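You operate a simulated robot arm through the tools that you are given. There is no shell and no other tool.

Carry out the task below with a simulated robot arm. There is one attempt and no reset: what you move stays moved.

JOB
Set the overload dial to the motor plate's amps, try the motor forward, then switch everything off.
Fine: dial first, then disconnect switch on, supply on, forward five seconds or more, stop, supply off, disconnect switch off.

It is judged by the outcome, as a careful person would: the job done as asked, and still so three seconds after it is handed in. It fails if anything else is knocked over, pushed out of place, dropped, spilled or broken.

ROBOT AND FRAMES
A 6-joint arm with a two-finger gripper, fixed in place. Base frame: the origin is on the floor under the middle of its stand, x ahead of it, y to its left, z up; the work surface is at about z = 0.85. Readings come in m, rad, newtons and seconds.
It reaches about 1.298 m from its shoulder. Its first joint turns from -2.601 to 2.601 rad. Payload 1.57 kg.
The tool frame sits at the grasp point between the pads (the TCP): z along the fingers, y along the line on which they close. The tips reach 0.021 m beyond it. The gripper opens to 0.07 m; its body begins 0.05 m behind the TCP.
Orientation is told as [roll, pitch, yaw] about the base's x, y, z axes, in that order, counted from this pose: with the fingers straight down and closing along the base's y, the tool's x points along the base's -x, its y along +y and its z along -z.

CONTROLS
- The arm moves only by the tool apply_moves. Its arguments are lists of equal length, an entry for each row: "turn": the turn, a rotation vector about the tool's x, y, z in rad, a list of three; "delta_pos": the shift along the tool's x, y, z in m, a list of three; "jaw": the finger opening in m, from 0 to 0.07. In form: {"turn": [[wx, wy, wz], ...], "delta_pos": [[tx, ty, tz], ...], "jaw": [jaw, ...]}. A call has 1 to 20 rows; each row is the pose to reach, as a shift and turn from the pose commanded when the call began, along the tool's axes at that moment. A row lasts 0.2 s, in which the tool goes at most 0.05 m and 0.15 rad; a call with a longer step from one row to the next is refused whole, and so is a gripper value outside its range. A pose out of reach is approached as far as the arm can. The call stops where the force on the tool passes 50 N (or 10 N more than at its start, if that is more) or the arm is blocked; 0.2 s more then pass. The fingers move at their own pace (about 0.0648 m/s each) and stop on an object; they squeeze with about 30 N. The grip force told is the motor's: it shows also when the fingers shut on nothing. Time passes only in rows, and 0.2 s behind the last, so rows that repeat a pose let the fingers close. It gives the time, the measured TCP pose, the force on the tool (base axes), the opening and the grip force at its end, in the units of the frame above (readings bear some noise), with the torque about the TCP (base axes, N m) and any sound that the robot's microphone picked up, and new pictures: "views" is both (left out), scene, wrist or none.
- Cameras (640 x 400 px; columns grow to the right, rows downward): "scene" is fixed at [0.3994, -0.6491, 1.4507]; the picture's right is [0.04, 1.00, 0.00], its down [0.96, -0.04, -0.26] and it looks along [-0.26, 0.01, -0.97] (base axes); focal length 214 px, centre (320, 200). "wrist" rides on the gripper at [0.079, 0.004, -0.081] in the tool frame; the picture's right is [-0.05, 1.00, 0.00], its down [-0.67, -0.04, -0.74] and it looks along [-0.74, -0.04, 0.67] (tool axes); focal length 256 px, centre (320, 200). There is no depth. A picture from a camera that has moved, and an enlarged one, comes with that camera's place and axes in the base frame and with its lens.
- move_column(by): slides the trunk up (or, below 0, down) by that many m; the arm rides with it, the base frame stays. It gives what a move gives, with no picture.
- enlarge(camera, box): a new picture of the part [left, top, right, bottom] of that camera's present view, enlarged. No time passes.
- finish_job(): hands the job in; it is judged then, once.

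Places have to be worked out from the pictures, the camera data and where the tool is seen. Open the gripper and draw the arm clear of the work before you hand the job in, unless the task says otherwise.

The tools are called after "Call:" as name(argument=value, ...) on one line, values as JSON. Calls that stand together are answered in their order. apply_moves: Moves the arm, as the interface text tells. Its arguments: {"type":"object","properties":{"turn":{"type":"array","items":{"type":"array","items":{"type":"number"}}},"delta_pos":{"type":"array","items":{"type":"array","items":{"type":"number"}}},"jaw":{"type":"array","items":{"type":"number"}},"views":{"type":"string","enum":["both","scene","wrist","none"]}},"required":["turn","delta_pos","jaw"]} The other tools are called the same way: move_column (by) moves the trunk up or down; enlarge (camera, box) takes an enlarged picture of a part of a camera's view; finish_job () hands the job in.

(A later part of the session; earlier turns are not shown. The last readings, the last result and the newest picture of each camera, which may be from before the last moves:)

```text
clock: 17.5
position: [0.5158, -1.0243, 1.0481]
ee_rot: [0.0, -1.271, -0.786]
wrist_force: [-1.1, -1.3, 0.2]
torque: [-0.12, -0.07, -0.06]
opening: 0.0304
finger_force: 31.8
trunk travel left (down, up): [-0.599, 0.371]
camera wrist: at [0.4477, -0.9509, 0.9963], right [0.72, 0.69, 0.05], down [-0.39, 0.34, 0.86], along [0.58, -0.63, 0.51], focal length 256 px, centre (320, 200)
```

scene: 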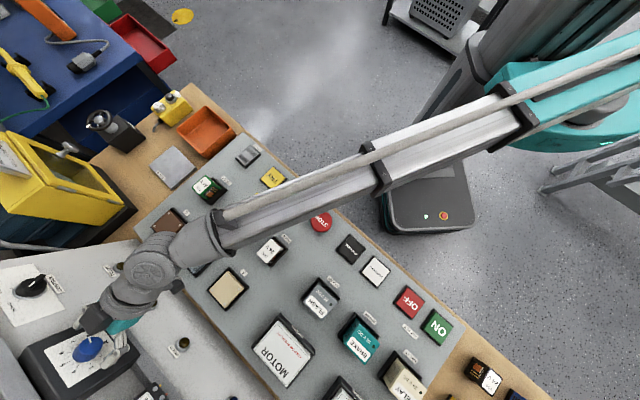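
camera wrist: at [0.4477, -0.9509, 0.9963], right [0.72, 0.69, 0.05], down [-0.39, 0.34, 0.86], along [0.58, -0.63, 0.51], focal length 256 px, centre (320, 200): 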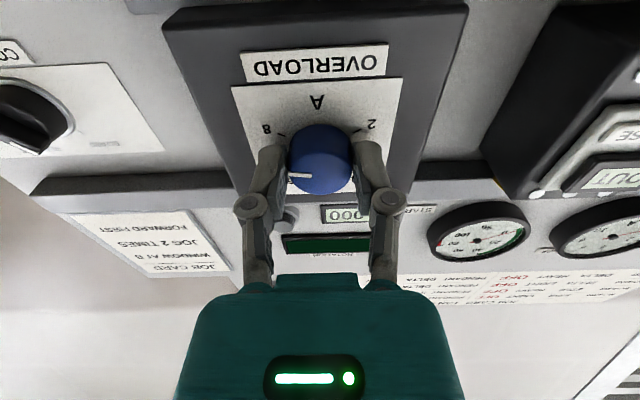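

The knob is gripped (30.4 mm, 32 N). From the ticks (40° per amp), the pointer is at 7.5 A, so I turn the knob −60° about the tool axis toward 6.

Call:
apply_moves(turn=[[0, 0, -0.1], [0, 0, -0.2], [0, 0, -0.3], [0, 0, -0.4], [0, 0, -0.5], [0, 0, -0.6], [0, 0, -0.7], [0, 0, -0.8], [0, 0, -0.9], [0, 0, -1.0], [0, 0, -1.047], [0, 0, -1.047]], delta_pos=[[0, 0, 0], [0, 0, 0], [0, 0, 0], [0, 0, 0], [0, 0, 0], [0, 0, 0], [0, 0, 0], [0, 0, 0], [0, 0, 0], [0, 0, 0], [0, 0, 0], [0, 0, 0]], jaw=[0.02, 0.02, 0.02, 0.02, 0.02, 0.02, 0.02, 0.02, 0.02, 0.02, 0.02, 0.02])

Call:
enlarge(camera="wrist", box=[190, 60, 460, 270])

Call:
enlarge(camera="scene", box=[30, 300, 150, 400])

```text
clock: 20.1
position: [0.5146, -1.0249, 1.05]
ee_rot: [-1.231, -0.496, 0.616]
wrist_force: [1.9, -25.1, 22.7]
torque: [-0.3, -0.6, 0.45]
opening: 0.0303
finger_force: 32.3
trunk travel left (down, up): [-0.599, 0.371]
camera wrist: at [0.4039, -1.0092, 1.0314], right [0.21, 0.56, -0.8], down [-0.03, 0.82, 0.57], along [0.98, -0.1, 0.19], focal length 256 px, centre (320, 200)
```

scene: 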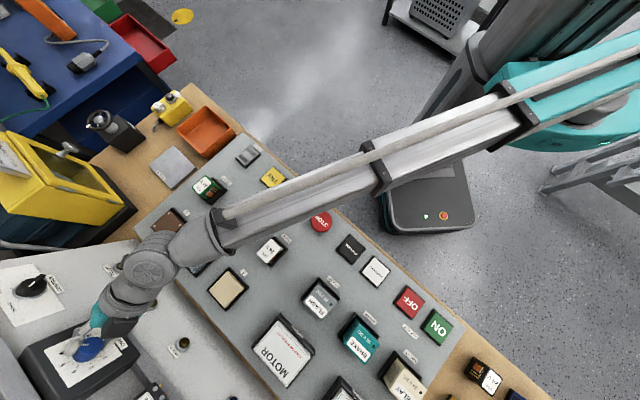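
wrist: 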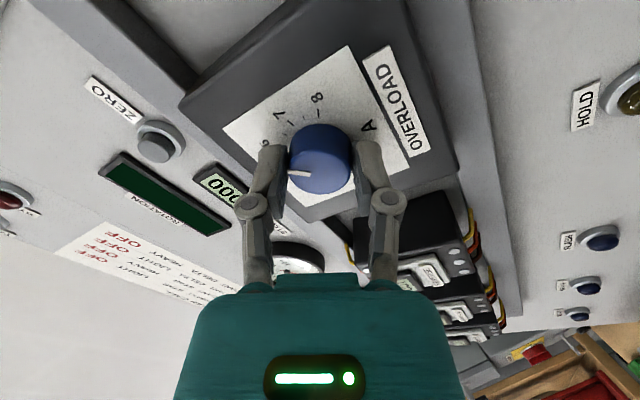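

```text
1.90 times, centred on (325, 165) of wrist
camera zoom: at [0.4039, -1.0092, 1.0314], right [0.21, 0.56, -0.8], down [-0.03, 0.82, 0.57], along [0.98, -0.1, 0.19], focal length 488 px, centre (310, 267)
```

zoom: 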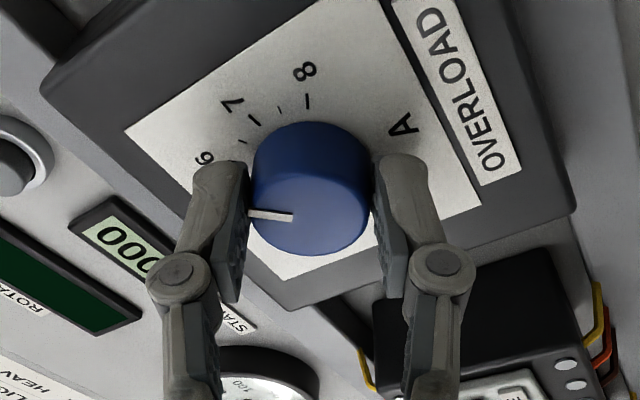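

```text
4.00 times, centred on (90, 350) of scene
camera zoom: at [0.3994, -0.6491, 1.4507], right [0.04, 1.0, 0.0], down [0.96, -0.04, -0.26], along [-0.26, 0.01, -0.97], focal length 858 px, centre (1240, -400)
```

zoom: 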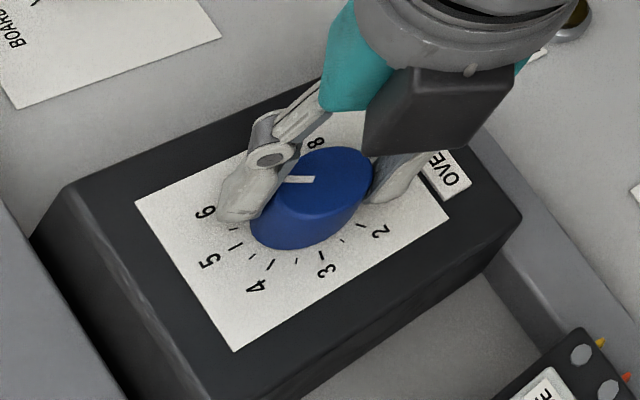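

The knob followed the fingers; the pointer now appears at about 6. There is ~34 N of side load from small off-centre motion, so I open the fingers gently and then read the dial.

Call:
apply_moves(turn=[[0, 0, 0], [0, 0, 0], [0, 0, 0]], delta_pos=[[0, 0, 0], [0, 0, 0], [0, 0, 0]], jaw=[0.045, 0.06, 0.07], views="wrist")

Call:
enlarge(camera="wrist", box=[220, 60, 420, 200])

Call:
enlarge(camera="scene", box=[50, 310, 130, 380])

```text
clock: 20.9
position: [0.5163, -1.0249, 1.0486]
ee_rot: [-1.227, -0.499, 0.617]
wrist_force: [-0.5, -0.1, -0.1]
torque: [0.01, 0.0, 0.02]
opening: 0.0698
finger_force: 0.1
trunk travel left (down, up): [-0.599, 0.371]
camera wrist: at [0.4055, -1.0082, 1.0305], right [0.21, 0.56, -0.8], down [-0.03, 0.82, 0.57], along [0.98, -0.09, 0.19], focal length 256 px, centre (320, 200)
```

wrist: 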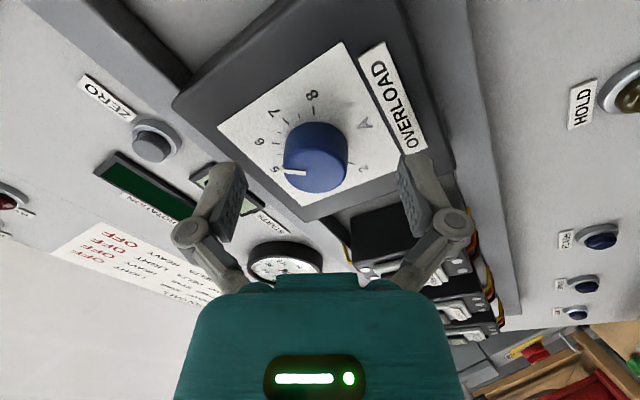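

```text
2.86 times, centred on (320, 130) of wrist
camera zoom: at [0.4055, -1.0082, 1.0305], right [0.21, 0.56, -0.8], down [-0.03, 0.82, 0.57], along [0.98, -0.09, 0.19], focal length 731 px, centre (320, 400)
```

zoom: 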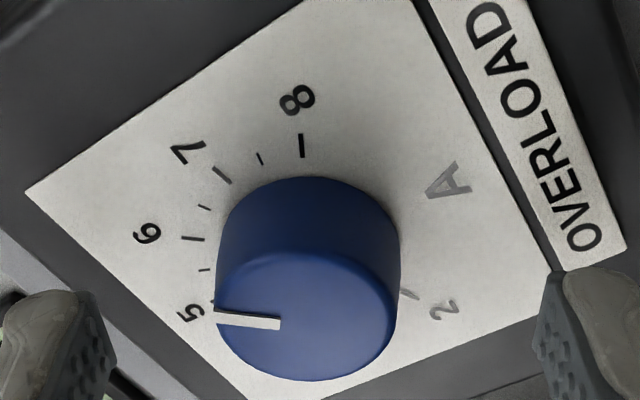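

```text
5.71 times, centred on (90, 345) of scene
camera zoom: at [0.3994, -0.6491, 1.4507], right [0.04, 1.0, 0.0], down [0.96, -0.04, -0.26], along [-0.26, 0.01, -0.97], focal length 1226 px, centre (1634, -629)
```

zoom: 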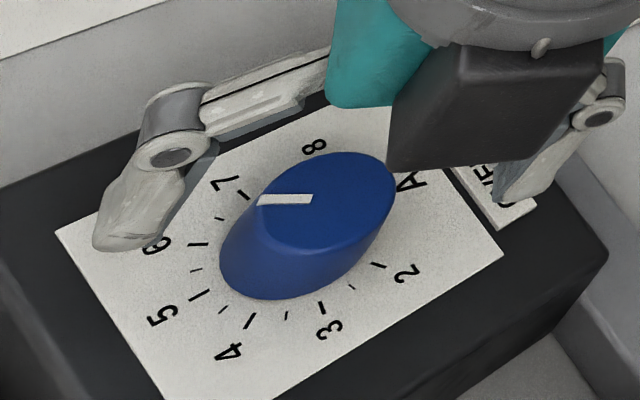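

Fitting the ticks gives the pointer at ≈39–40°, i.e. 6.0 A. I back off and untwist the wrist for an unobstructed check of the dial.

Call:
apply_moves(turn=[[0, 0, 0], [0, 0, 0], [0, 0, 0], [0, 0, 0.13], [0, 0, 0.26], [0, 0, 0.39], [0, 0, 0.52], [0, 0, 0.65], [0, 0, 0.78], [0, 0, 0.91], [0, 0, 1.047]], delta_pos=[[0.0045, 0.0078, -0.0286], [0.009, 0.0156, -0.0572], [0.018, 0.0312, -0.1], [0.021, 0.0364, -0.1335], [0.021, 0.0364, -0.1335], [0.021, 0.0364, -0.1335], [0.021, 0.0364, -0.1335], [0.021, 0.0364, -0.1335], [0.021, 0.0364, -0.1335], [0.021, 0.0364, -0.1335], [0.021, 0.0364, -0.1335]], jaw=[0.07, 0.07, 0.07, 0.07, 0.07, 0.07, 0.07, 0.07, 0.07, 0.07, 0.07])

Call:
enlarge(camera="wrist", box=[250, 40, 400, 150])

Call:
enlarge(camera="scene", box=[50, 310, 130, 380])

```text
clock: 23.3
position: [0.4164, -0.9253, 1.0483]
ee_rot: [0.008, -1.269, -0.792]
wrist_force: [0.3, -0.2, -0.4]
torque: [-0.01, 0.03, -0.01]
opening: 0.07
finger_force: 0.1
out of reach, approached as far as the arm can: row 3
trunk travel left (down, up): [-0.599, 0.371]
camera wrist: at [0.3487, -0.8511, 0.9962], right [0.72, 0.69, 0.05], down [-0.39, 0.34, 0.86], along [0.58, -0.64, 0.51], focal length 256 px, centre (320, 200)
```

scene: 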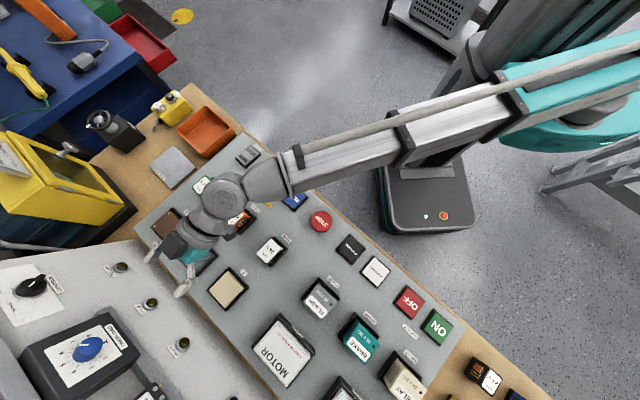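
wrist: 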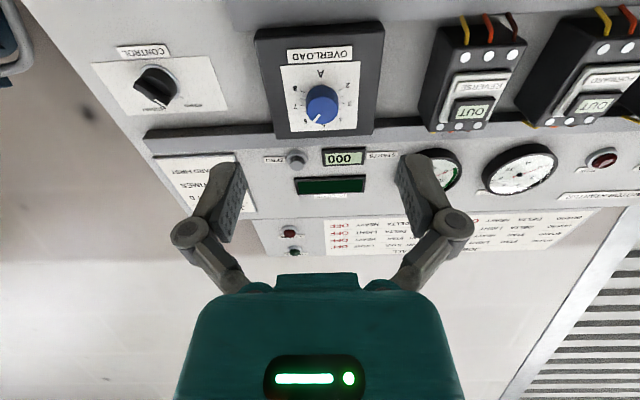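

```text
3.64 times, centred on (325, 95) of wrist
camera zoom: at [0.3487, -0.8511, 0.9962], right [0.72, 0.69, 0.05], down [-0.39, 0.34, 0.86], along [0.58, -0.64, 0.51], focal length 931 px, centre (302, 582)
```

zoom: 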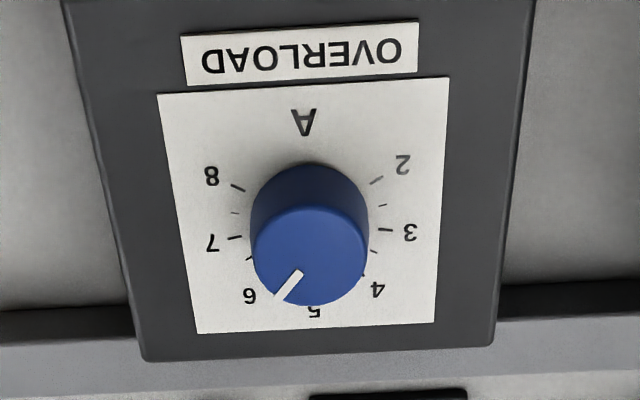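

```text
5.71 times, centred on (90, 345) of scene
camera zoom: at [0.3994, -0.6491, 1.4507], right [0.04, 1.0, 0.0], down [0.96, -0.04, -0.26], along [-0.26, 0.01, -0.97], focal length 1226 px, centre (1634, -629)
```

zoom: 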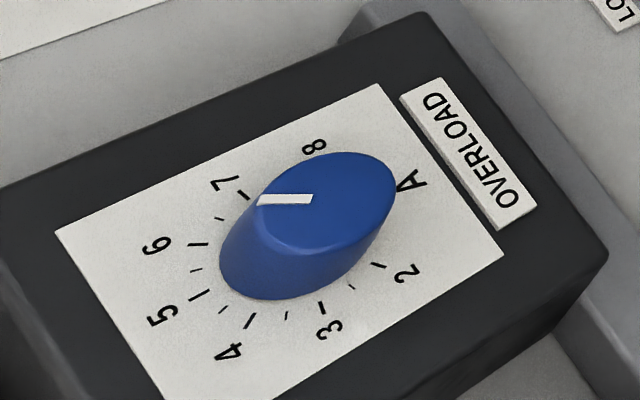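

Let me zoom tighter on the knob to verify the pointer angle precisely.

Call:
enlarge(camera="wrist", box=[295, 75, 355, 128])

Call:
enlarge(camera="scene", box=[68, 325, 112, 365])

```text
7.55 times, centred on (325, 102) of wrist
camera zoom: at [0.3487, -0.8511, 0.9962], right [0.72, 0.69, 0.05], down [-0.39, 0.34, 0.86], along [0.58, -0.64, 0.51], focal length 1932 px, centre (282, 943)
```

zoom: 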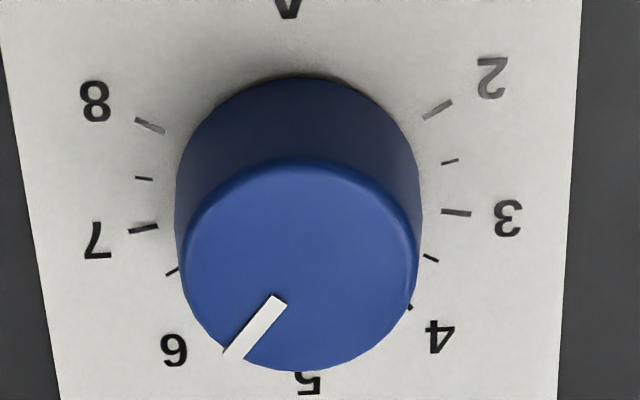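

```text
10.00 times, centred on (90, 345) of scene
camera zoom: at [0.3994, -0.6491, 1.4507], right [0.04, 1.0, 0.0], down [0.96, -0.04, -0.26], along [-0.26, 0.01, -0.97], focal length 2145 px, centre (2620, -1250)
```

zoom: 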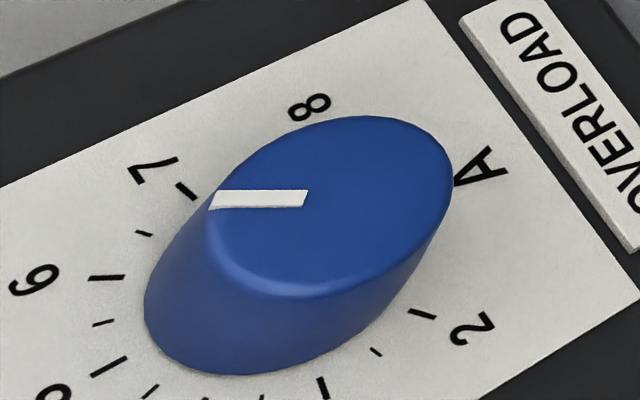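

Both views give 40–41°, i.e. the dial is set at 6.0 A. Now the disconnect switch: triangulated at about s=1.13, w=+0.40, z=0.936. I travel sideways along the board (all clear at this height) to get in front of it.

Call:
apply_moves(turn=[[0, 0, 0], [0, 0, 0], [0, 0, 0], [0, 0, 0], [0, 0, 0], [0, 0, 0], [0, 0, 0], [0, 0, 0], [0, 0, 0], [0, 0, 0], [0, 0, 0], [0, 0, 0], [0, 0, 0], [0, 0, 0], [0, 0, 0], [0, 0, 0], [0, 0, 0], [0, 0, 0], [0, 0, 0]], delta_pos=[[0.006, 0.04, -0.019], [0.006, 0.08, -0.019], [0.006, 0.12, -0.019], [0.006, 0.16, -0.019], [0.006, 0.2, -0.019], [0.006, 0.24, -0.019], [0.006, 0.28, -0.019], [0.006, 0.32, -0.019], [0.006, 0.36, -0.019], [0.006, 0.4, -0.019], [0.006, 0.44, -0.019], [0.006, 0.48, -0.019], [0.006, 0.52, -0.019], [0.006, 0.56, -0.019], [0.006, 0.6, -0.019], [0.006, 0.64, -0.019], [0.006, 0.68, -0.019], [0.006, 0.72, -0.019], [0.006, 0.76, -0.019]], jaw=[0.07, 0.07, 0.07, 0.07, 0.07, 0.07, 0.07, 0.07, 0.07, 0.07, 0.07, 0.07, 0.07, 0.07, 0.07, 0.07, 0.07, 0.07, 0.07])

```text
clock: 27.3
position: [0.9418, -0.3734, 1.0479]
ee_rot: [-0.001, -1.271, -0.785]
wrist_force: [-0.1, 0.5, 0.4]
torque: [0.01, 0.01, -0.01]
opening: 0.0699
finger_force: 0.1
trunk travel left (down, up): [-0.599, 0.371]
camera wrist: at [0.8737, -0.2994, 0.9961], right [0.72, 0.69, 0.05], down [-0.39, 0.34, 0.86], along [0.58, -0.63, 0.51], focal length 256 px, centre (320, 200)
```

scene: 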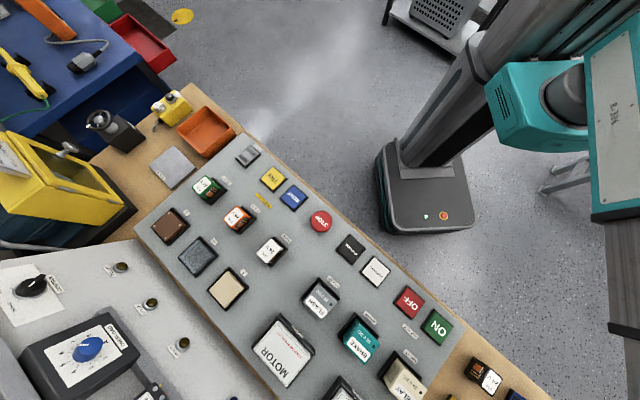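
wrist: 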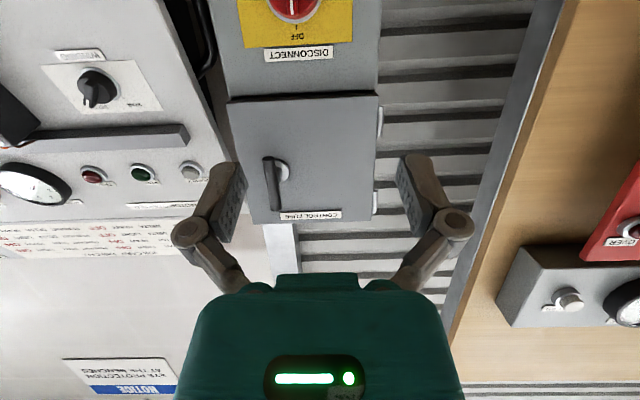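

I'm squarely in front of the disconnect column. Gripping with the camera hanging underneath would come too close to the bench, so I roll the gripper half a turn (−π about the tool axis) to put the camera on top, in two halves.

Call:
apply_moves(turn=[[0, 0, -0.15], [0, 0, -0.3], [0, 0, -0.45], [0, 0, -0.6], [0, 0, -0.75], [0, 0, -0.9], [0, 0, -1.05], [0, 0, -1.2], [0, 0, -1.35], [0, 0, -1.5], [0, 0, -1.571]], delta_pos=[[0, 0, 0], [0, 0, 0], [0, 0, 0], [0, 0, 0], [0, 0, 0], [0, 0, 0], [0, 0, 0], [0, 0, 0], [0, 0, 0], [0, 0, 0], [0, 0, 0]], jaw=[0.07, 0.07, 0.07, 0.07, 0.07, 0.07, 0.07, 0.07, 0.07, 0.07, 0.07], views="wrist")

```text
clock: 29.7
position: [0.941, -0.3748, 1.0479]
ee_rot: [-1.269, 0.003, 0.786]
wrist_force: [-0.1, -0.3, -0.3]
torque: [-0.02, 0.02, 0.02]
opening: 0.0701
finger_force: 0.1
trunk travel left (down, up): [-0.599, 0.371]
camera wrist: at [0.8289, -0.3746, 1.068], right [-0.17, 0.25, -0.95], down [-0.03, 0.97, 0.25], along [0.98, 0.07, -0.16], focal length 256 px, centre (320, 200)
```

wrist: 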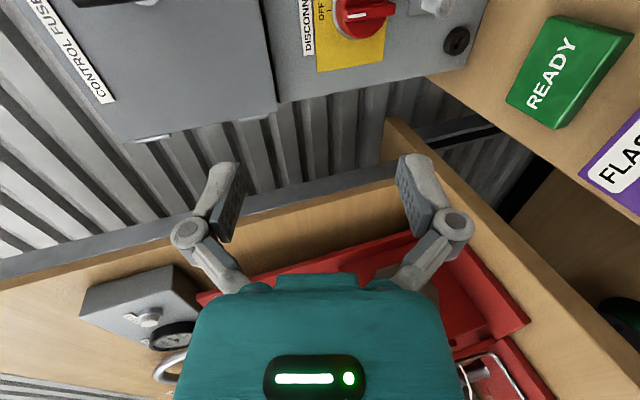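

The roll works. I continue the second half of the roll.

Call:
apply_moves(turn=[[0, 0, -0.15], [0, 0, -0.3], [0, 0, -0.45], [0, 0, -0.6], [0, 0, -0.75], [0, 0, -0.9], [0, 0, -1.05], [0, 0, -1.2], [0, 0, -1.35], [0, 0, -1.5], [0, 0, -1.571]], delta_pos=[[0, 0, 0], [0, 0, 0], [0, 0, 0], [0, 0, 0], [0, 0, 0], [0, 0, 0], [0, 0, 0], [0, 0, 0], [0, 0, 0], [0, 0, 0], [0, 0, 0]], jaw=[0.07, 0.07, 0.07, 0.07, 0.07, 0.07, 0.07, 0.07, 0.07, 0.07, 0.07], views="wrist")

Call:
enlarge(camera="wrist", box=[230, 0, 410, 120])

```text
clock: 32.1
position: [0.94, -0.3753, 1.0486]
ee_rot: [0.009, 1.27, 2.365]
wrist_force: [0.2, 0.9, -1.0]
torque: [-0.02, -0.02, -0.01]
opening: 0.07
finger_force: 0.2
trunk travel left (down, up): [-0.599, 0.371]
camera wrist: at [0.8998, -0.3392, 1.1478], right [-0.72, -0.7, -0.05], down [-0.62, 0.67, -0.42], along [0.32, -0.27, -0.91], focal length 256 px, centre (320, 200)
```

wrist: 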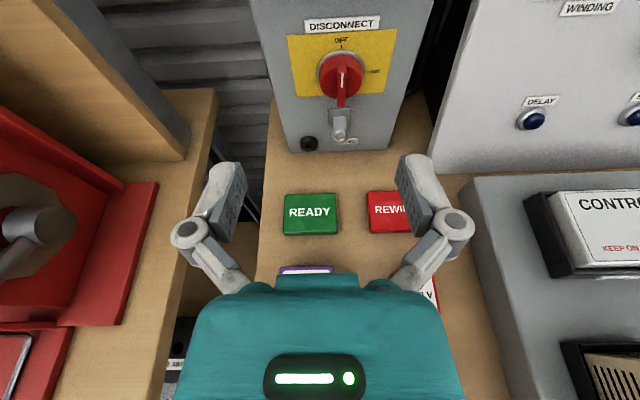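

```text
3.33 times, centred on (320, 60) of wrist
camera zoom: at [0.8998, -0.3392, 1.1478], right [-0.72, -0.7, -0.05], down [-0.62, 0.67, -0.42], along [0.32, -0.27, -0.91], focal length 853 px, centre (320, 667)
```

zoom: 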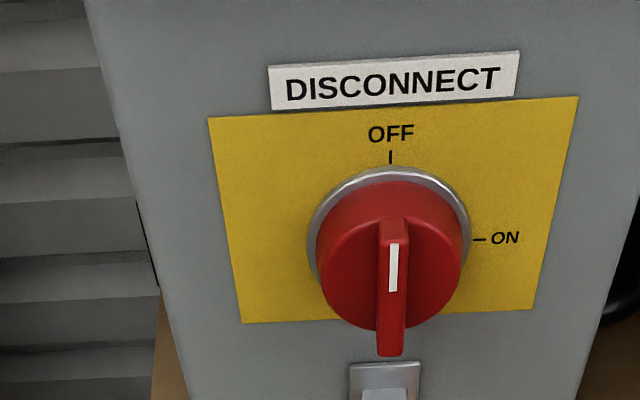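

Upright view now: handle at OFF, ON is 90° clockwise (to the right). The plate's perspective says this face is vertical. I lower the trunk by 0.08 for a second viewpoint to triangulate the handle.

Call:
move_column(by=-0.08)

Call:
enlarge(camera="wrist", box=[0, 0, 640, 400])

Call:
enlarge(camera="wrist", box=[230, 0, 410, 120])

Call:
enlarge(camera="scene", box=[320, 0, 640, 400])

```text
clock: 33.3
position: [0.941, -0.3742, 0.9686]
ee_rot: [0.002, 1.27, 2.357]
wrist_force: [-1.0, 0.4, -0.8]
torque: [0.01, 0.02, -0.03]
opening: 0.0701
finger_force: 0.0
trunk travel left (down, up): [-0.519, 0.451]
```

```text
1.00 times, centred on (320, 200) of wrist (not enlarged: the box is as wide or as high as the picture)
camera zoom: at [0.8996, -0.3394, 1.0678], right [-0.72, -0.7, -0.05], down [-0.62, 0.67, -0.42], along [0.32, -0.27, -0.91], focal length 256 px, centre (320, 200)
```

zoom: 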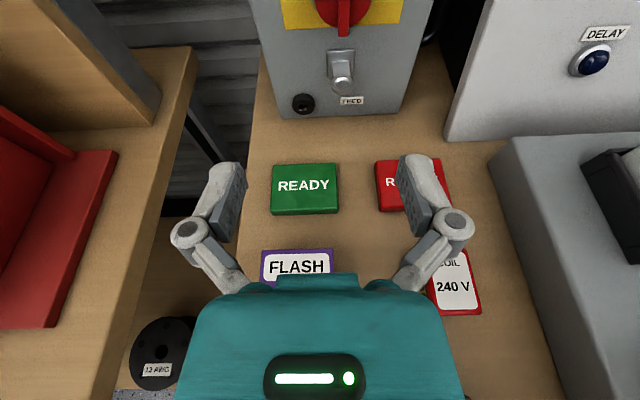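

```text
3.33 times, centred on (320, 60) of wrist
camera zoom: at [0.8996, -0.3394, 1.0678], right [-0.72, -0.7, -0.05], down [-0.62, 0.67, -0.42], along [0.32, -0.27, -0.91], focal length 853 px, centre (320, 667)
```

zoom: 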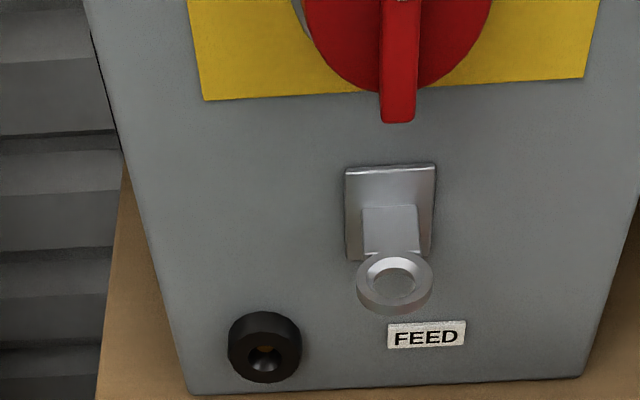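

```text
1.00 times, centred on (480, 200) of scene (not enlarged: the box is as wide or as high as the picture)
camera zoom: at [0.3994, -0.6491, 1.4507], right [0.04, 1.0, 0.0], down [0.96, -0.04, -0.26], along [-0.26, 0.01, -0.97], focal length 214 px, centre (160, 200)
```

zoom: 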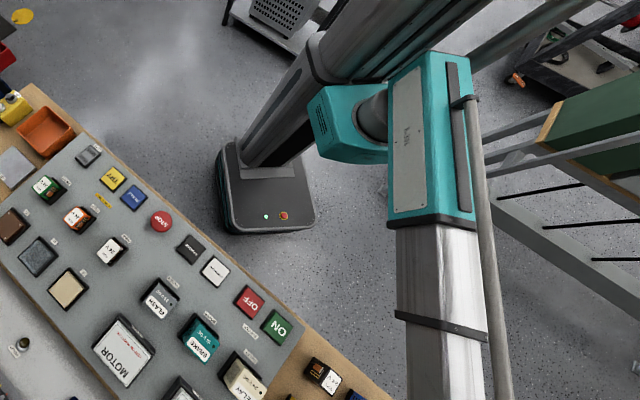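

Triangulated: yellow plate at s≈1.123, knob centre w≈0.3795, z≈0.949, handle ridge ~9 mm thick, front at s≈1.094. I lower the trunk 13.5 mm, align sideways and approach part-way with the jaw at 50 mm.

Call:
move_column(by=-0.0136)

Call:
apply_moves(turn=[[0, 0, 0], [0, 0, 0], [0, 0, 0], [0, 0, 0]], delta_pos=[[0.0065, 0.0213, 0.021], [0.013, 0.0213, 0.042], [0.0196, 0.0213, 0.063], [0.0266, 0.0213, 0.086]], jaw=[0.05, 0.05, 0.05, 0.05])

Call:
enlarge(camera="wrist", box=[230, 30, 410, 200])

```text
clock: 33.9
position: [0.9395, -0.3739, 0.9551]
ee_rot: [0.001, 1.271, 2.358]
wrist_force: [0.1, -0.1, -0.3]
torque: [0.02, -0.01, 0.01]
opening: 0.0702
finger_force: 0.1
trunk travel left (down, up): [-0.505, 0.465]
```

```text
clock: 34.9
position: [0.9892, -0.4531, 0.9537]
ee_rot: [0.002, 1.269, 2.359]
wrist_force: [-1.3, 0.8, 0.6]
torque: [-0.02, 0.01, 0.01]
opening: 0.0498
finger_force: 0.0
trunk travel left (down, up): [-0.505, 0.465]
camera wrist: at [0.9483, -0.4191, 1.0541], right [-0.72, -0.7, -0.05], down [-0.62, 0.67, -0.42], along [0.32, -0.27, -0.91], focal length 256 px, centre (320, 200)
```

scene: 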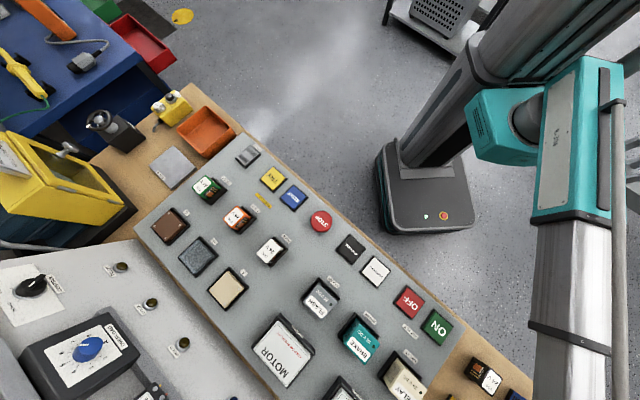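
wrist: 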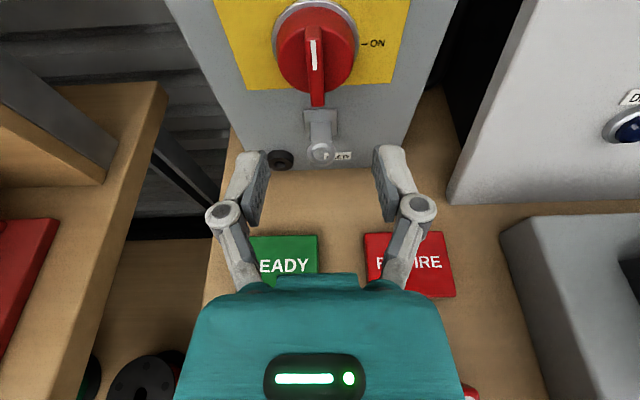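

```text
2.35 times, centred on (320, 115) of wrist
camera zoom: at [0.9483, -0.4191, 1.0541], right [-0.72, -0.7, -0.05], down [-0.62, 0.67, -0.42], along [0.32, -0.27, -0.91], focal length 602 px, centre (320, 400)
```

zoom: 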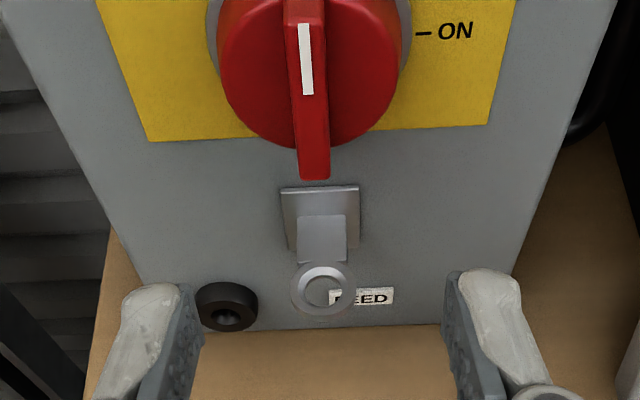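

Alignment confirmed (ridge at w≈0.380, centre z≈0.949). I advance the last 62 mm horizontally and then narrow the jaw to ~15 mm loosely around the 9 mm ridge.

Call:
apply_moves(turn=[[0, 0, 0], [0, 0, 0], [0, 0, 0], [0, 0, 0]], delta_pos=[[0.0055, -0.0006, 0.018], [0.011, -0.0006, 0.036], [0.0155, -0.0006, 0.05], [0.01835, -0.0006, 0.0592]], jaw=[0.05, 0.05, 0.05, 0.05], views="wrist")

Call:
enlarge(camera="wrist", box=[220, 80, 420, 240])

```text
clock: 35.9
position: [1.0328, -0.4978, 0.9546]
ee_rot: [0.001, 1.269, 2.358]
wrist_force: [-0.3, 0.2, 0.7]
torque: [0.02, -0.05, -0.03]
opening: 0.0497
finger_force: 0.1
trunk travel left (down, up): [-0.505, 0.465]
camera wrist: at [0.992, -0.4626, 1.0541], right [-0.72, -0.7, -0.05], down [-0.62, 0.67, -0.42], along [0.32, -0.27, -0.91], focal length 256 px, centre (320, 200)
```

wrist: 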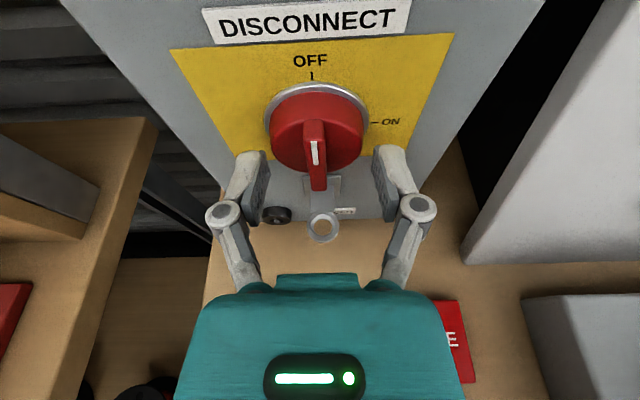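

```text
2.50 times, centred on (320, 160) of wrist
camera zoom: at [0.992, -0.4626, 1.0541], right [-0.72, -0.7, -0.05], down [-0.62, 0.67, -0.42], along [0.32, -0.27, -0.91], focal length 640 px, centre (320, 300)
```

zoom: 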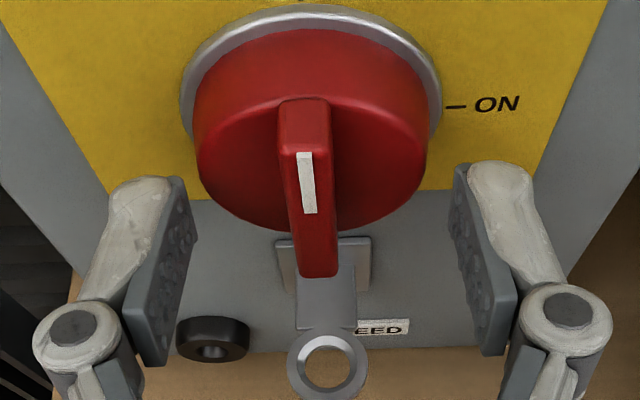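

Fingertips straddle the handle with ~8 mm overlap. I narrow the jaw to ~14 mm.

Call:
apply_moves(turn=[[0, 0, 0], [0, 0, 0], [0, 0, 0]], delta_pos=[[0, 0, 0], [0, 0, 0], [0, 0, 0]], jaw=[0.025, 0.016, 0.014], views="wrist")

Call:
enlarge(camera="wrist", box=[220, 80, 420, 240])

```text
clock: 36.7
position: [1.0318, -0.4962, 0.9557]
ee_rot: [0.0, 1.271, 2.357]
wrist_force: [-7.5, 8.4, 1.0]
torque: [-0.01, -0.02, -0.09]
opening: 0.012
finger_force: 0.1
trunk travel left (down, up): [-0.505, 0.465]
camera wrist: at [0.9909, -0.4611, 1.0552], right [-0.72, -0.7, -0.05], down [-0.62, 0.67, -0.42], along [0.32, -0.27, -0.91], focal length 256 px, centre (320, 200)
```

wrist: 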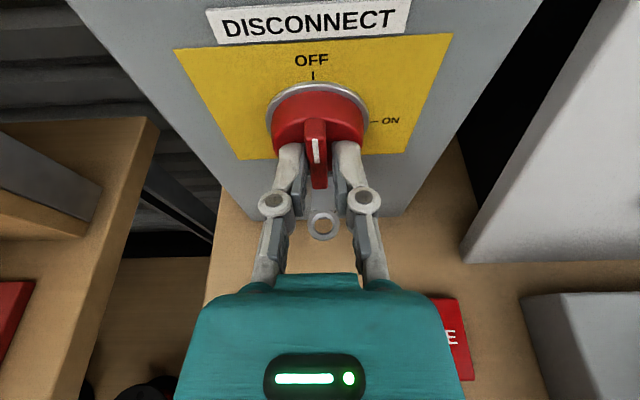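

```text
2.50 times, centred on (320, 160) of wrist
camera zoom: at [0.9909, -0.4611, 1.0552], right [-0.72, -0.7, -0.05], down [-0.62, 0.67, -0.42], along [0.32, -0.27, -0.91], focal length 640 px, centre (320, 300)
```

zoom: 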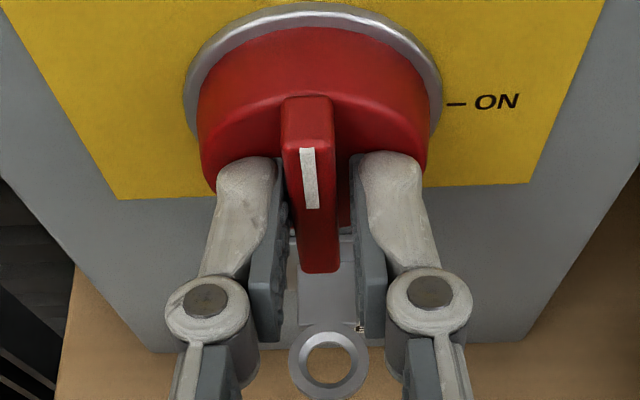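

The fingertips touch the red disc (≈11 N back-push): the ridge stands only ~9 mm proud, so a 17° tilt leaves too little overlap. I'll open, back off, and tilt the tool nearer to horizontal (there's room: bench items here top out around z 0.87).

Call:
apply_moves(turn=[[0, 0, 0], [0, 0, 0], [0, 0, 0], [0, 0, 0], [0, 0, 0], [0, 0.06, 0], [0, 0.12, 0], [0, 0.18, 0]], delta_pos=[[-0.0009, 0, -0.0029], [-0.0009, 0, -0.0029], [-0.006, 0, -0.02], [-0.0125, 0, -0.04], [-0.019, 0, -0.06], [-0.019, 0, -0.06], [-0.019, 0, -0.06], [-0.019, 0, -0.06]], jaw=[0.03, 0.045, 0.045, 0.045, 0.045, 0.045, 0.045, 0.045], views="wrist")

```text
clock: 38.5
position: [0.9887, -0.4506, 0.988]
ee_rot: [-0.001, 1.452, 2.354]
wrist_force: [-0.2, 0.2, -0.5]
torque: [-0.02, 0.0, -0.01]
opening: 0.0451
finger_force: 0.0
out of reach, approached as far as the arm can: row 6, 7, 8
trunk travel left (down, up): [-0.505, 0.465]
camera wrist: at [0.9362, -0.4041, 1.0755], right [-0.71, -0.7, -0.05], down [-0.55, 0.6, -0.57], along [0.43, -0.38, -0.82], focal length 256 px, centre (320, 200)
```

wrist: 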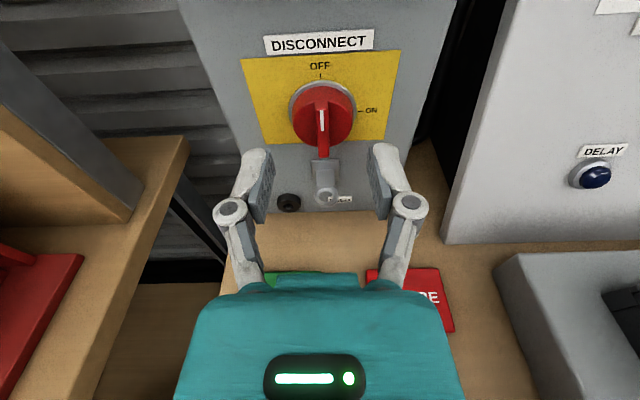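

As predicted z rose to 0.988. I lower the trunk 36 mm in two steps, watching the force readings.

Call:
move_column(by=-0.02)

Call:
move_column(by=-0.0163)

Call:
enlarge(camera="wrist", box=[220, 30, 420, 190])

Call:
enlarge(camera="scene", box=[320, 0, 640, 400])

```text
clock: 39.2
position: [0.9888, -0.4518, 0.9682]
ee_rot: [0.002, 1.447, 2.36]
wrist_force: [-0.7, 0.1, 0.0]
torque: [-0.02, -0.02, 0.0]
opening: 0.0453
finger_force: 0.0
trunk travel left (down, up): [-0.485, 0.485]
```

```text
clock: 39.8
position: [0.9884, -0.4514, 0.9511]
ee_rot: [0.004, 1.449, 2.36]
wrist_force: [-1.4, -0.6, 0.1]
torque: [0.02, 0.0, 0.01]
opening: 0.0446
finger_force: 0.3
trunk travel left (down, up): [-0.469, 0.501]
```

```text
2.50 times, centred on (320, 110) of wrist
camera zoom: at [0.9362, -0.4042, 1.0391], right [-0.71, -0.7, -0.05], down [-0.56, 0.6, -0.57], along [0.43, -0.38, -0.82], focal length 640 px, centre (320, 425)
```

zoom: 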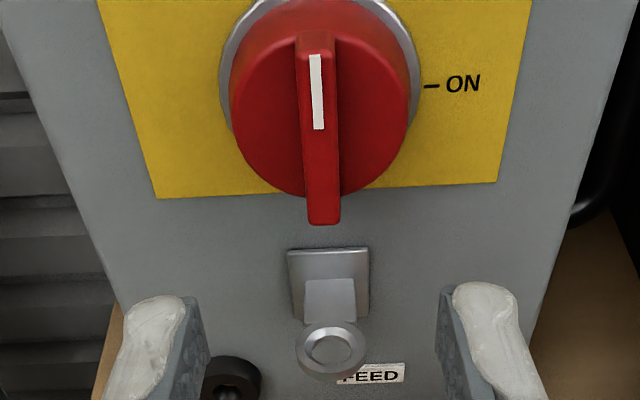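

```text
1.00 times, centred on (480, 200) of scene (not enlarged: the box is as wide or as high as the picture)
camera zoom: at [0.3994, -0.6491, 1.4507], right [0.04, 1.0, 0.0], down [0.96, -0.04, -0.26], along [-0.26, 0.01, -0.97], focal length 214 px, centre (160, 200)
```

zoom: 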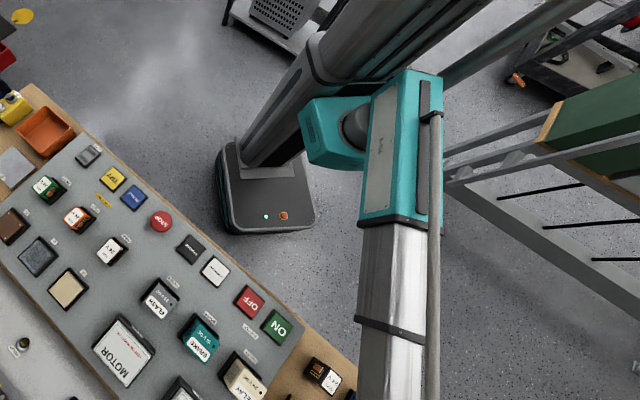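

No contact so far; aligned at w≈0.380, z≈0.951. I advance 61 mm and narrow the jaw to 14 mm.

Call:
apply_moves(turn=[[0, 0, 0], [0, 0, 0], [0, 0, 0], [0, 0, 0], [0, 0, 0], [0, 0, 0], [0, 0, 0]], delta_pos=[[0.0024, 0, 0.02], [0.0049, 0, 0.04], [0.0066, 0, 0.054], [0.0075, 0, 0.061], [0.0075, 0, 0.061], [0.0075, 0, 0.061], [0.0075, 0, 0.061]], jaw=[0.045, 0.045, 0.045, 0.045, 0.025, 0.016, 0.014], views="wrist")

Call:
enlarge(camera="wrist", box=[220, 80, 420, 240])

```text
clock: 41.4
position: [1.0313, -0.4924, 0.9504]
ee_rot: [0.006, 1.451, 2.361]
wrist_force: [-0.2, 0.3, 0.8]
torque: [0.0, -0.02, 0.01]
opening: 0.0138
finger_force: 0.1
trunk travel left (down, up): [-0.469, 0.501]
camera wrist: at [0.9789, -0.447, 1.0392], right [-0.71, -0.7, -0.05], down [-0.56, 0.6, -0.57], along [0.43, -0.38, -0.82], focal length 256 px, centre (320, 200)
```

wrist: 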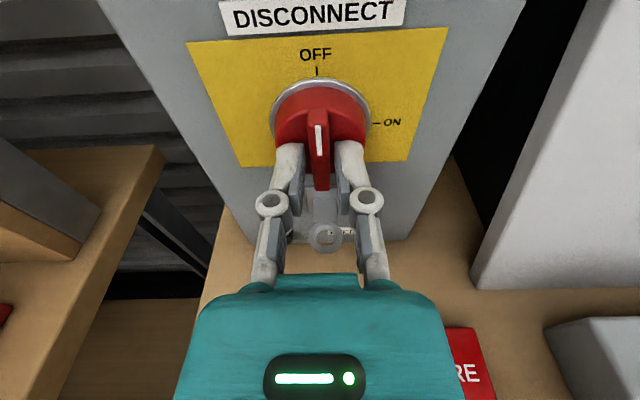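

```text
2.50 times, centred on (320, 160) of wrist
camera zoom: at [0.9789, -0.447, 1.0392], right [-0.71, -0.7, -0.05], down [-0.56, 0.6, -0.57], along [0.43, -0.38, -0.82], focal length 640 px, centre (320, 300)
```

zoom: 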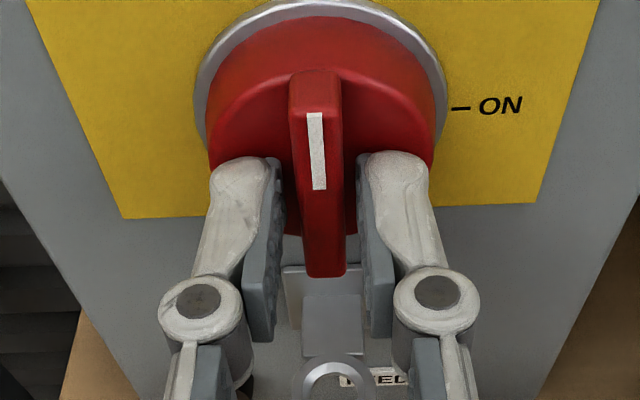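

No contact, jaws around the ridge. I go 2 mm deeper and start turning clockwise (positive about the tool axis), first ~0.6 rad, to see that the handle follows.

Call:
apply_moves(turn=[[0, 0, 0], [0, 0, 0.1], [0, 0, 0.2], [0, 0, 0.3], [0, 0, 0.4], [0, 0, 0.5], [0, 0, 0.6]], delta_pos=[[0.0003, 0, 0.002], [0.0003, 0, 0.002], [0.0003, 0, 0.002], [0.0003, 0, 0.002], [0.0003, 0, 0.002], [0.0003, 0, 0.002], [0.0003, 0, 0.002]], jaw=[0.014, 0.014, 0.014, 0.014, 0.014, 0.014, 0.014], views="wrist")

Call:
enlarge(camera="wrist", box=[220, 80, 420, 240])

```text
clock: 43.0
position: [1.0337, -0.4945, 0.9525]
ee_rot: [-1.36, 0.957, 0.959]
wrist_force: [-9.2, 13.6, -1.3]
torque: [-0.11, -0.1, 0.18]
opening: 0.0139
finger_force: 0.3
trunk travel left (down, up): [-0.469, 0.501]
camera wrist: at [0.9481, -0.4772, 1.024], right [-0.61, -0.51, -0.6], down [-0.28, 0.85, -0.44], along [0.74, -0.1, -0.67], focal length 256 px, centre (320, 200)
```

wrist: 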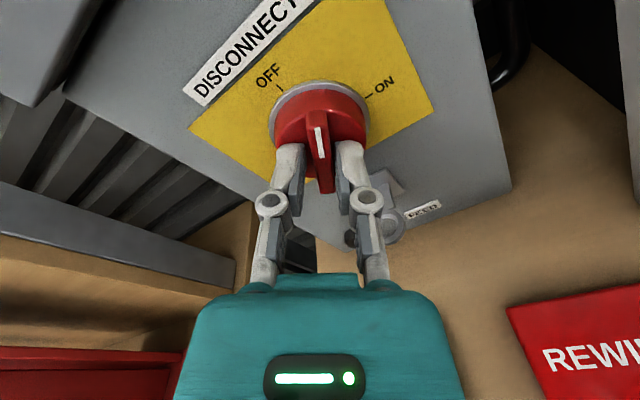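

```text
2.50 times, centred on (320, 160) of wrist
camera zoom: at [0.9481, -0.4772, 1.024], right [-0.61, -0.51, -0.6], down [-0.28, 0.85, -0.44], along [0.74, -0.1, -0.67], focal length 640 px, centre (320, 300)
```

zoom: 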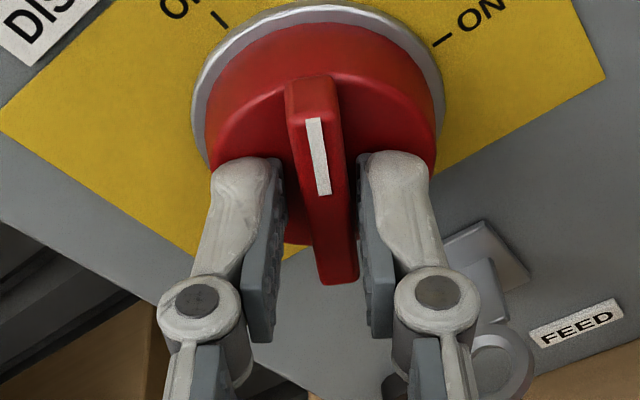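

The handle follows, now about halfway. I ease back 1.5 mm (16 N axial contact on the disc) and continue turning to just over 90°.

Call:
apply_moves(turn=[[0, 0, 0], [0, 0, 0.1], [0, 0, 0.2], [0, 0, 0.3], [0, 0, 0.4], [0, 0, 0.5], [0, 0, 0.6], [0, 0, 0.7], [0, 0, 0.8], [0, 0, 0.9], [0, 0, 1.0]], delta_pos=[[0, 0, -0.0015], [0, 0, -0.0015], [0, 0, -0.0015], [0, 0, -0.0015], [0, 0, -0.0015], [0, 0, -0.0015], [0, 0, -0.0015], [0, 0, -0.0015], [0, 0, -0.0015], [0, 0, -0.0015], [0, 0, -0.0015]], jaw=[0.014, 0.014, 0.014, 0.014, 0.014, 0.014, 0.014, 0.014, 0.014, 0.014, 0.014], views="wrist")

Call:
enlarge(camera="wrist", box=[220, 80, 420, 240])

```text
clock: 45.4
position: [1.0321, -0.4942, 0.9518]
ee_rot: [-1.448, -0.029, 0.782]
wrist_force: [-2.3, 1.5, 0.2]
torque: [-0.03, -0.05, 0.0]
opening: 0.0139
finger_force: 0.2
trunk travel left (down, up): [-0.469, 0.501]
camera wrist: at [0.9193, -0.4936, 0.9541], right [-0.03, 0.14, -0.99], down [-0.05, 0.99, 0.15], along [1.0, 0.05, -0.02], focal length 256 px, centre (320, 200)
```

wrist: 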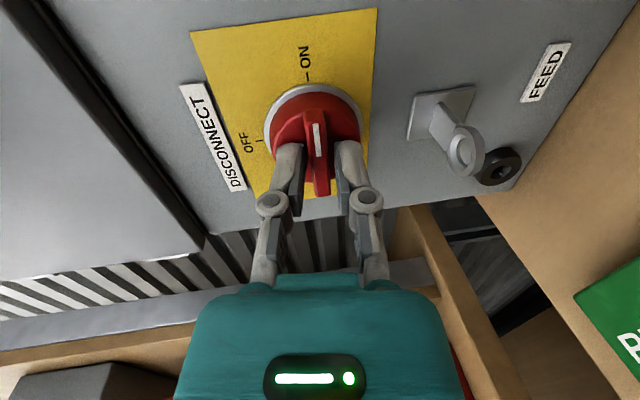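

```text
2.50 times, centred on (320, 160) of wrist
camera zoom: at [0.9193, -0.4936, 0.9541], right [-0.03, 0.14, -0.99], down [-0.05, 0.99, 0.15], along [1.0, 0.05, -0.02], focal length 640 px, centre (320, 300)
```

zoom: 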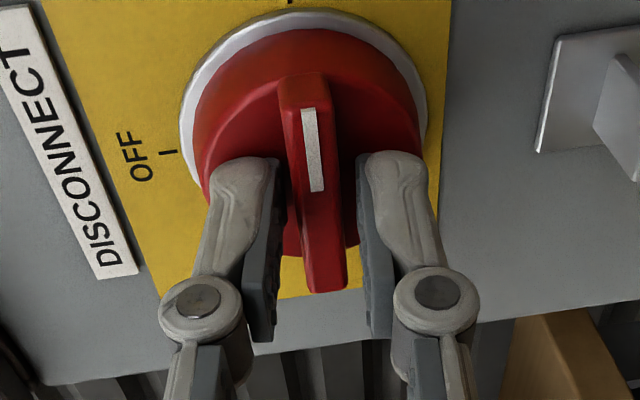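

The handle looks to be at ON with almost no load. I open the jaw to 40 mm and back off to check its angle and the panel lamps.

Call:
apply_moves(turn=[[0, 0, 0], [0, 0, 0], [0, 0, 0], [0, 0, 0], [0, 0, 0]], delta_pos=[[0, 0, 0], [0, 0, 0], [0, -0.0024, -0.02], [0, -0.006, -0.05], [0, -0.0109, -0.09]], jaw=[0.03, 0.04, 0.04, 0.04, 0.04], views="wrist")

Call:
enlarge(camera="wrist", box=[230, 20, 400, 140])

```text
clock: 46.6
position: [0.9689, -0.4311, 0.9513]
ee_rot: [-1.452, -0.028, 0.781]
wrist_force: [-0.3, 0.0, -0.6]
torque: [0.0, -0.02, -0.01]
opening: 0.04
finger_force: 0.0
out of reach, approached as far as the arm can: row 3, 4, 5
trunk travel left (down, up): [-0.469, 0.501]
camera wrist: at [0.8557, -0.4304, 0.9542], right [-0.03, 0.14, -0.99], down [-0.05, 0.99, 0.14], along [1.0, 0.05, -0.02], focal length 256 px, centre (320, 200)
```

wrist: 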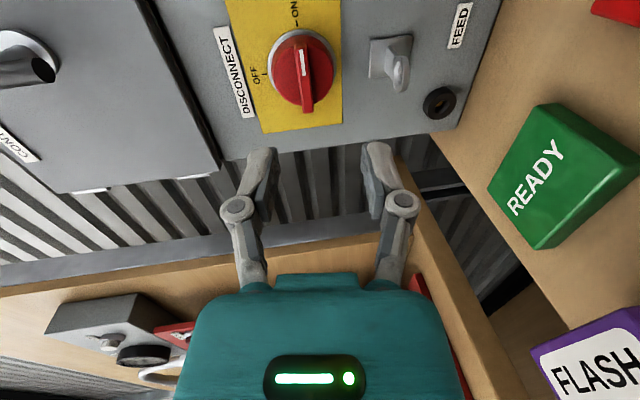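

```text
3.33 times, centred on (315, 80) of wrist
camera zoom: at [0.8557, -0.4304, 0.9542], right [-0.03, 0.14, -0.99], down [-0.05, 0.99, 0.14], along [1.0, 0.05, -0.02], focal length 853 px, centre (337, 600)
```

zoom: 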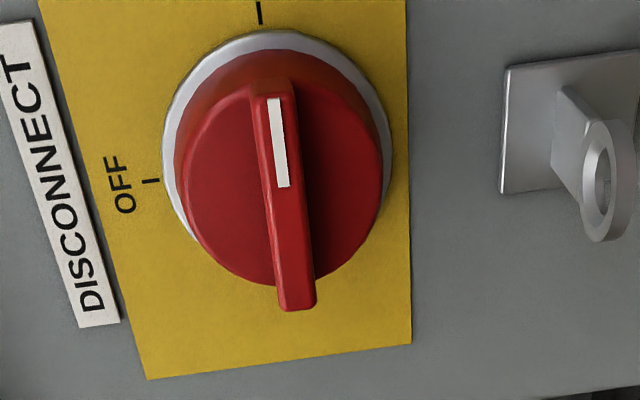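

The handle's mark lines up with the ON tick: disconnect is ON. Now I withdraw further from the board, raise the trunk, then bring the tool back to vertical for the push buttons.

Call:
apply_moves(turn=[[0, 0, 0], [0, 0, 0], [0, 0, 0]], delta_pos=[[0.0001, 0.0036, -0.03], [0.0002, 0.0073, -0.06], [0.0003, 0.0109, -0.09]], jaw=[0.04, 0.04, 0.04], views="none")

Call:
move_column(by=0.25)

Call:
apply_moves(turn=[[0, 0, 0.14], [0, 0, 0.28], [0, 0, 0.42], [0, 0, 0.56], [0, 0, 0.7], [0, 0, 0.84], [0, 0, 0.98], [0, 0, 1.12], [0, 0, 1.26], [0, 0, 1.4], [0, 0, 1.5416]], delta_pos=[[0, 0, 0], [0, 0, 0], [0, 0, 0], [0, 0, 0], [0, 0, 0], [0, 0, 0], [0, 0, 0], [0, 0, 0], [0, 0, 0], [0, 0, 0], [0, 0, 0]], jaw=[0.04, 0.04, 0.04, 0.04, 0.04, 0.04, 0.04, 0.04, 0.04, 0.04, 0.04])

```text
clock: 47.4
position: [0.905, -0.3701, 0.9505]
ee_rot: [-1.449, -0.03, 0.782]
wrist_force: [-0.2, -0.3, 0.1]
torque: [0.01, 0.01, 0.01]
opening: 0.04
finger_force: 0.0
trunk travel left (down, up): [-0.469, 0.501]
```

```text
clock: 50.0
position: [0.9057, -0.3699, 1.2003]
ee_rot: [-1.45, -0.029, 0.782]
wrist_force: [0.6, 0.1, 0.1]
torque: [-0.04, -0.01, -0.03]
opening: 0.0401
finger_force: 0.0
trunk travel left (down, up): [-0.719, 0.251]
```

```text
clock: 52.4
position: [0.9056, -0.3702, 1.2009]
ee_rot: [0.021, -1.449, -0.802]
wrist_force: [-0.4, -0.2, -1.0]
torque: [0.0, 0.03, -0.01]
opening: 0.0398
finger_force: 0.1
trunk travel left (down, up): [-0.719, 0.251]
camera wrist: at [0.8453, -0.3031, 1.1316], right [0.71, 0.7, 0.06], down [-0.49, 0.44, 0.75], along [0.5, -0.56, 0.66], focal length 256 px, centre (320, 200)
```

scene: 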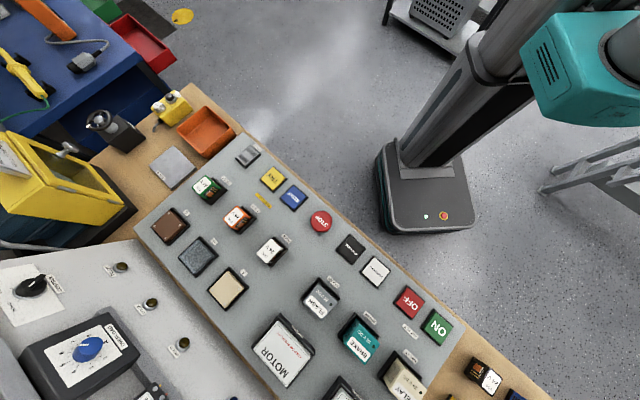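
wrist: 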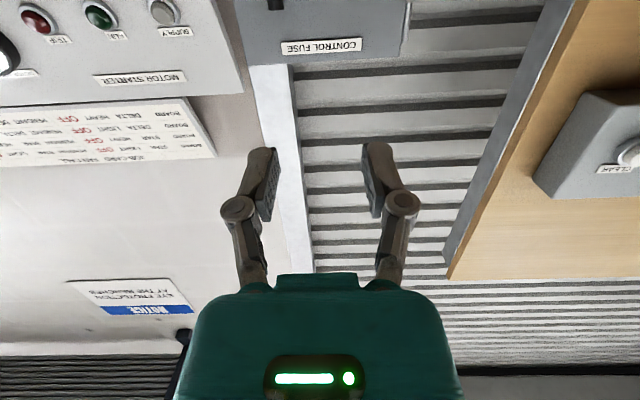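

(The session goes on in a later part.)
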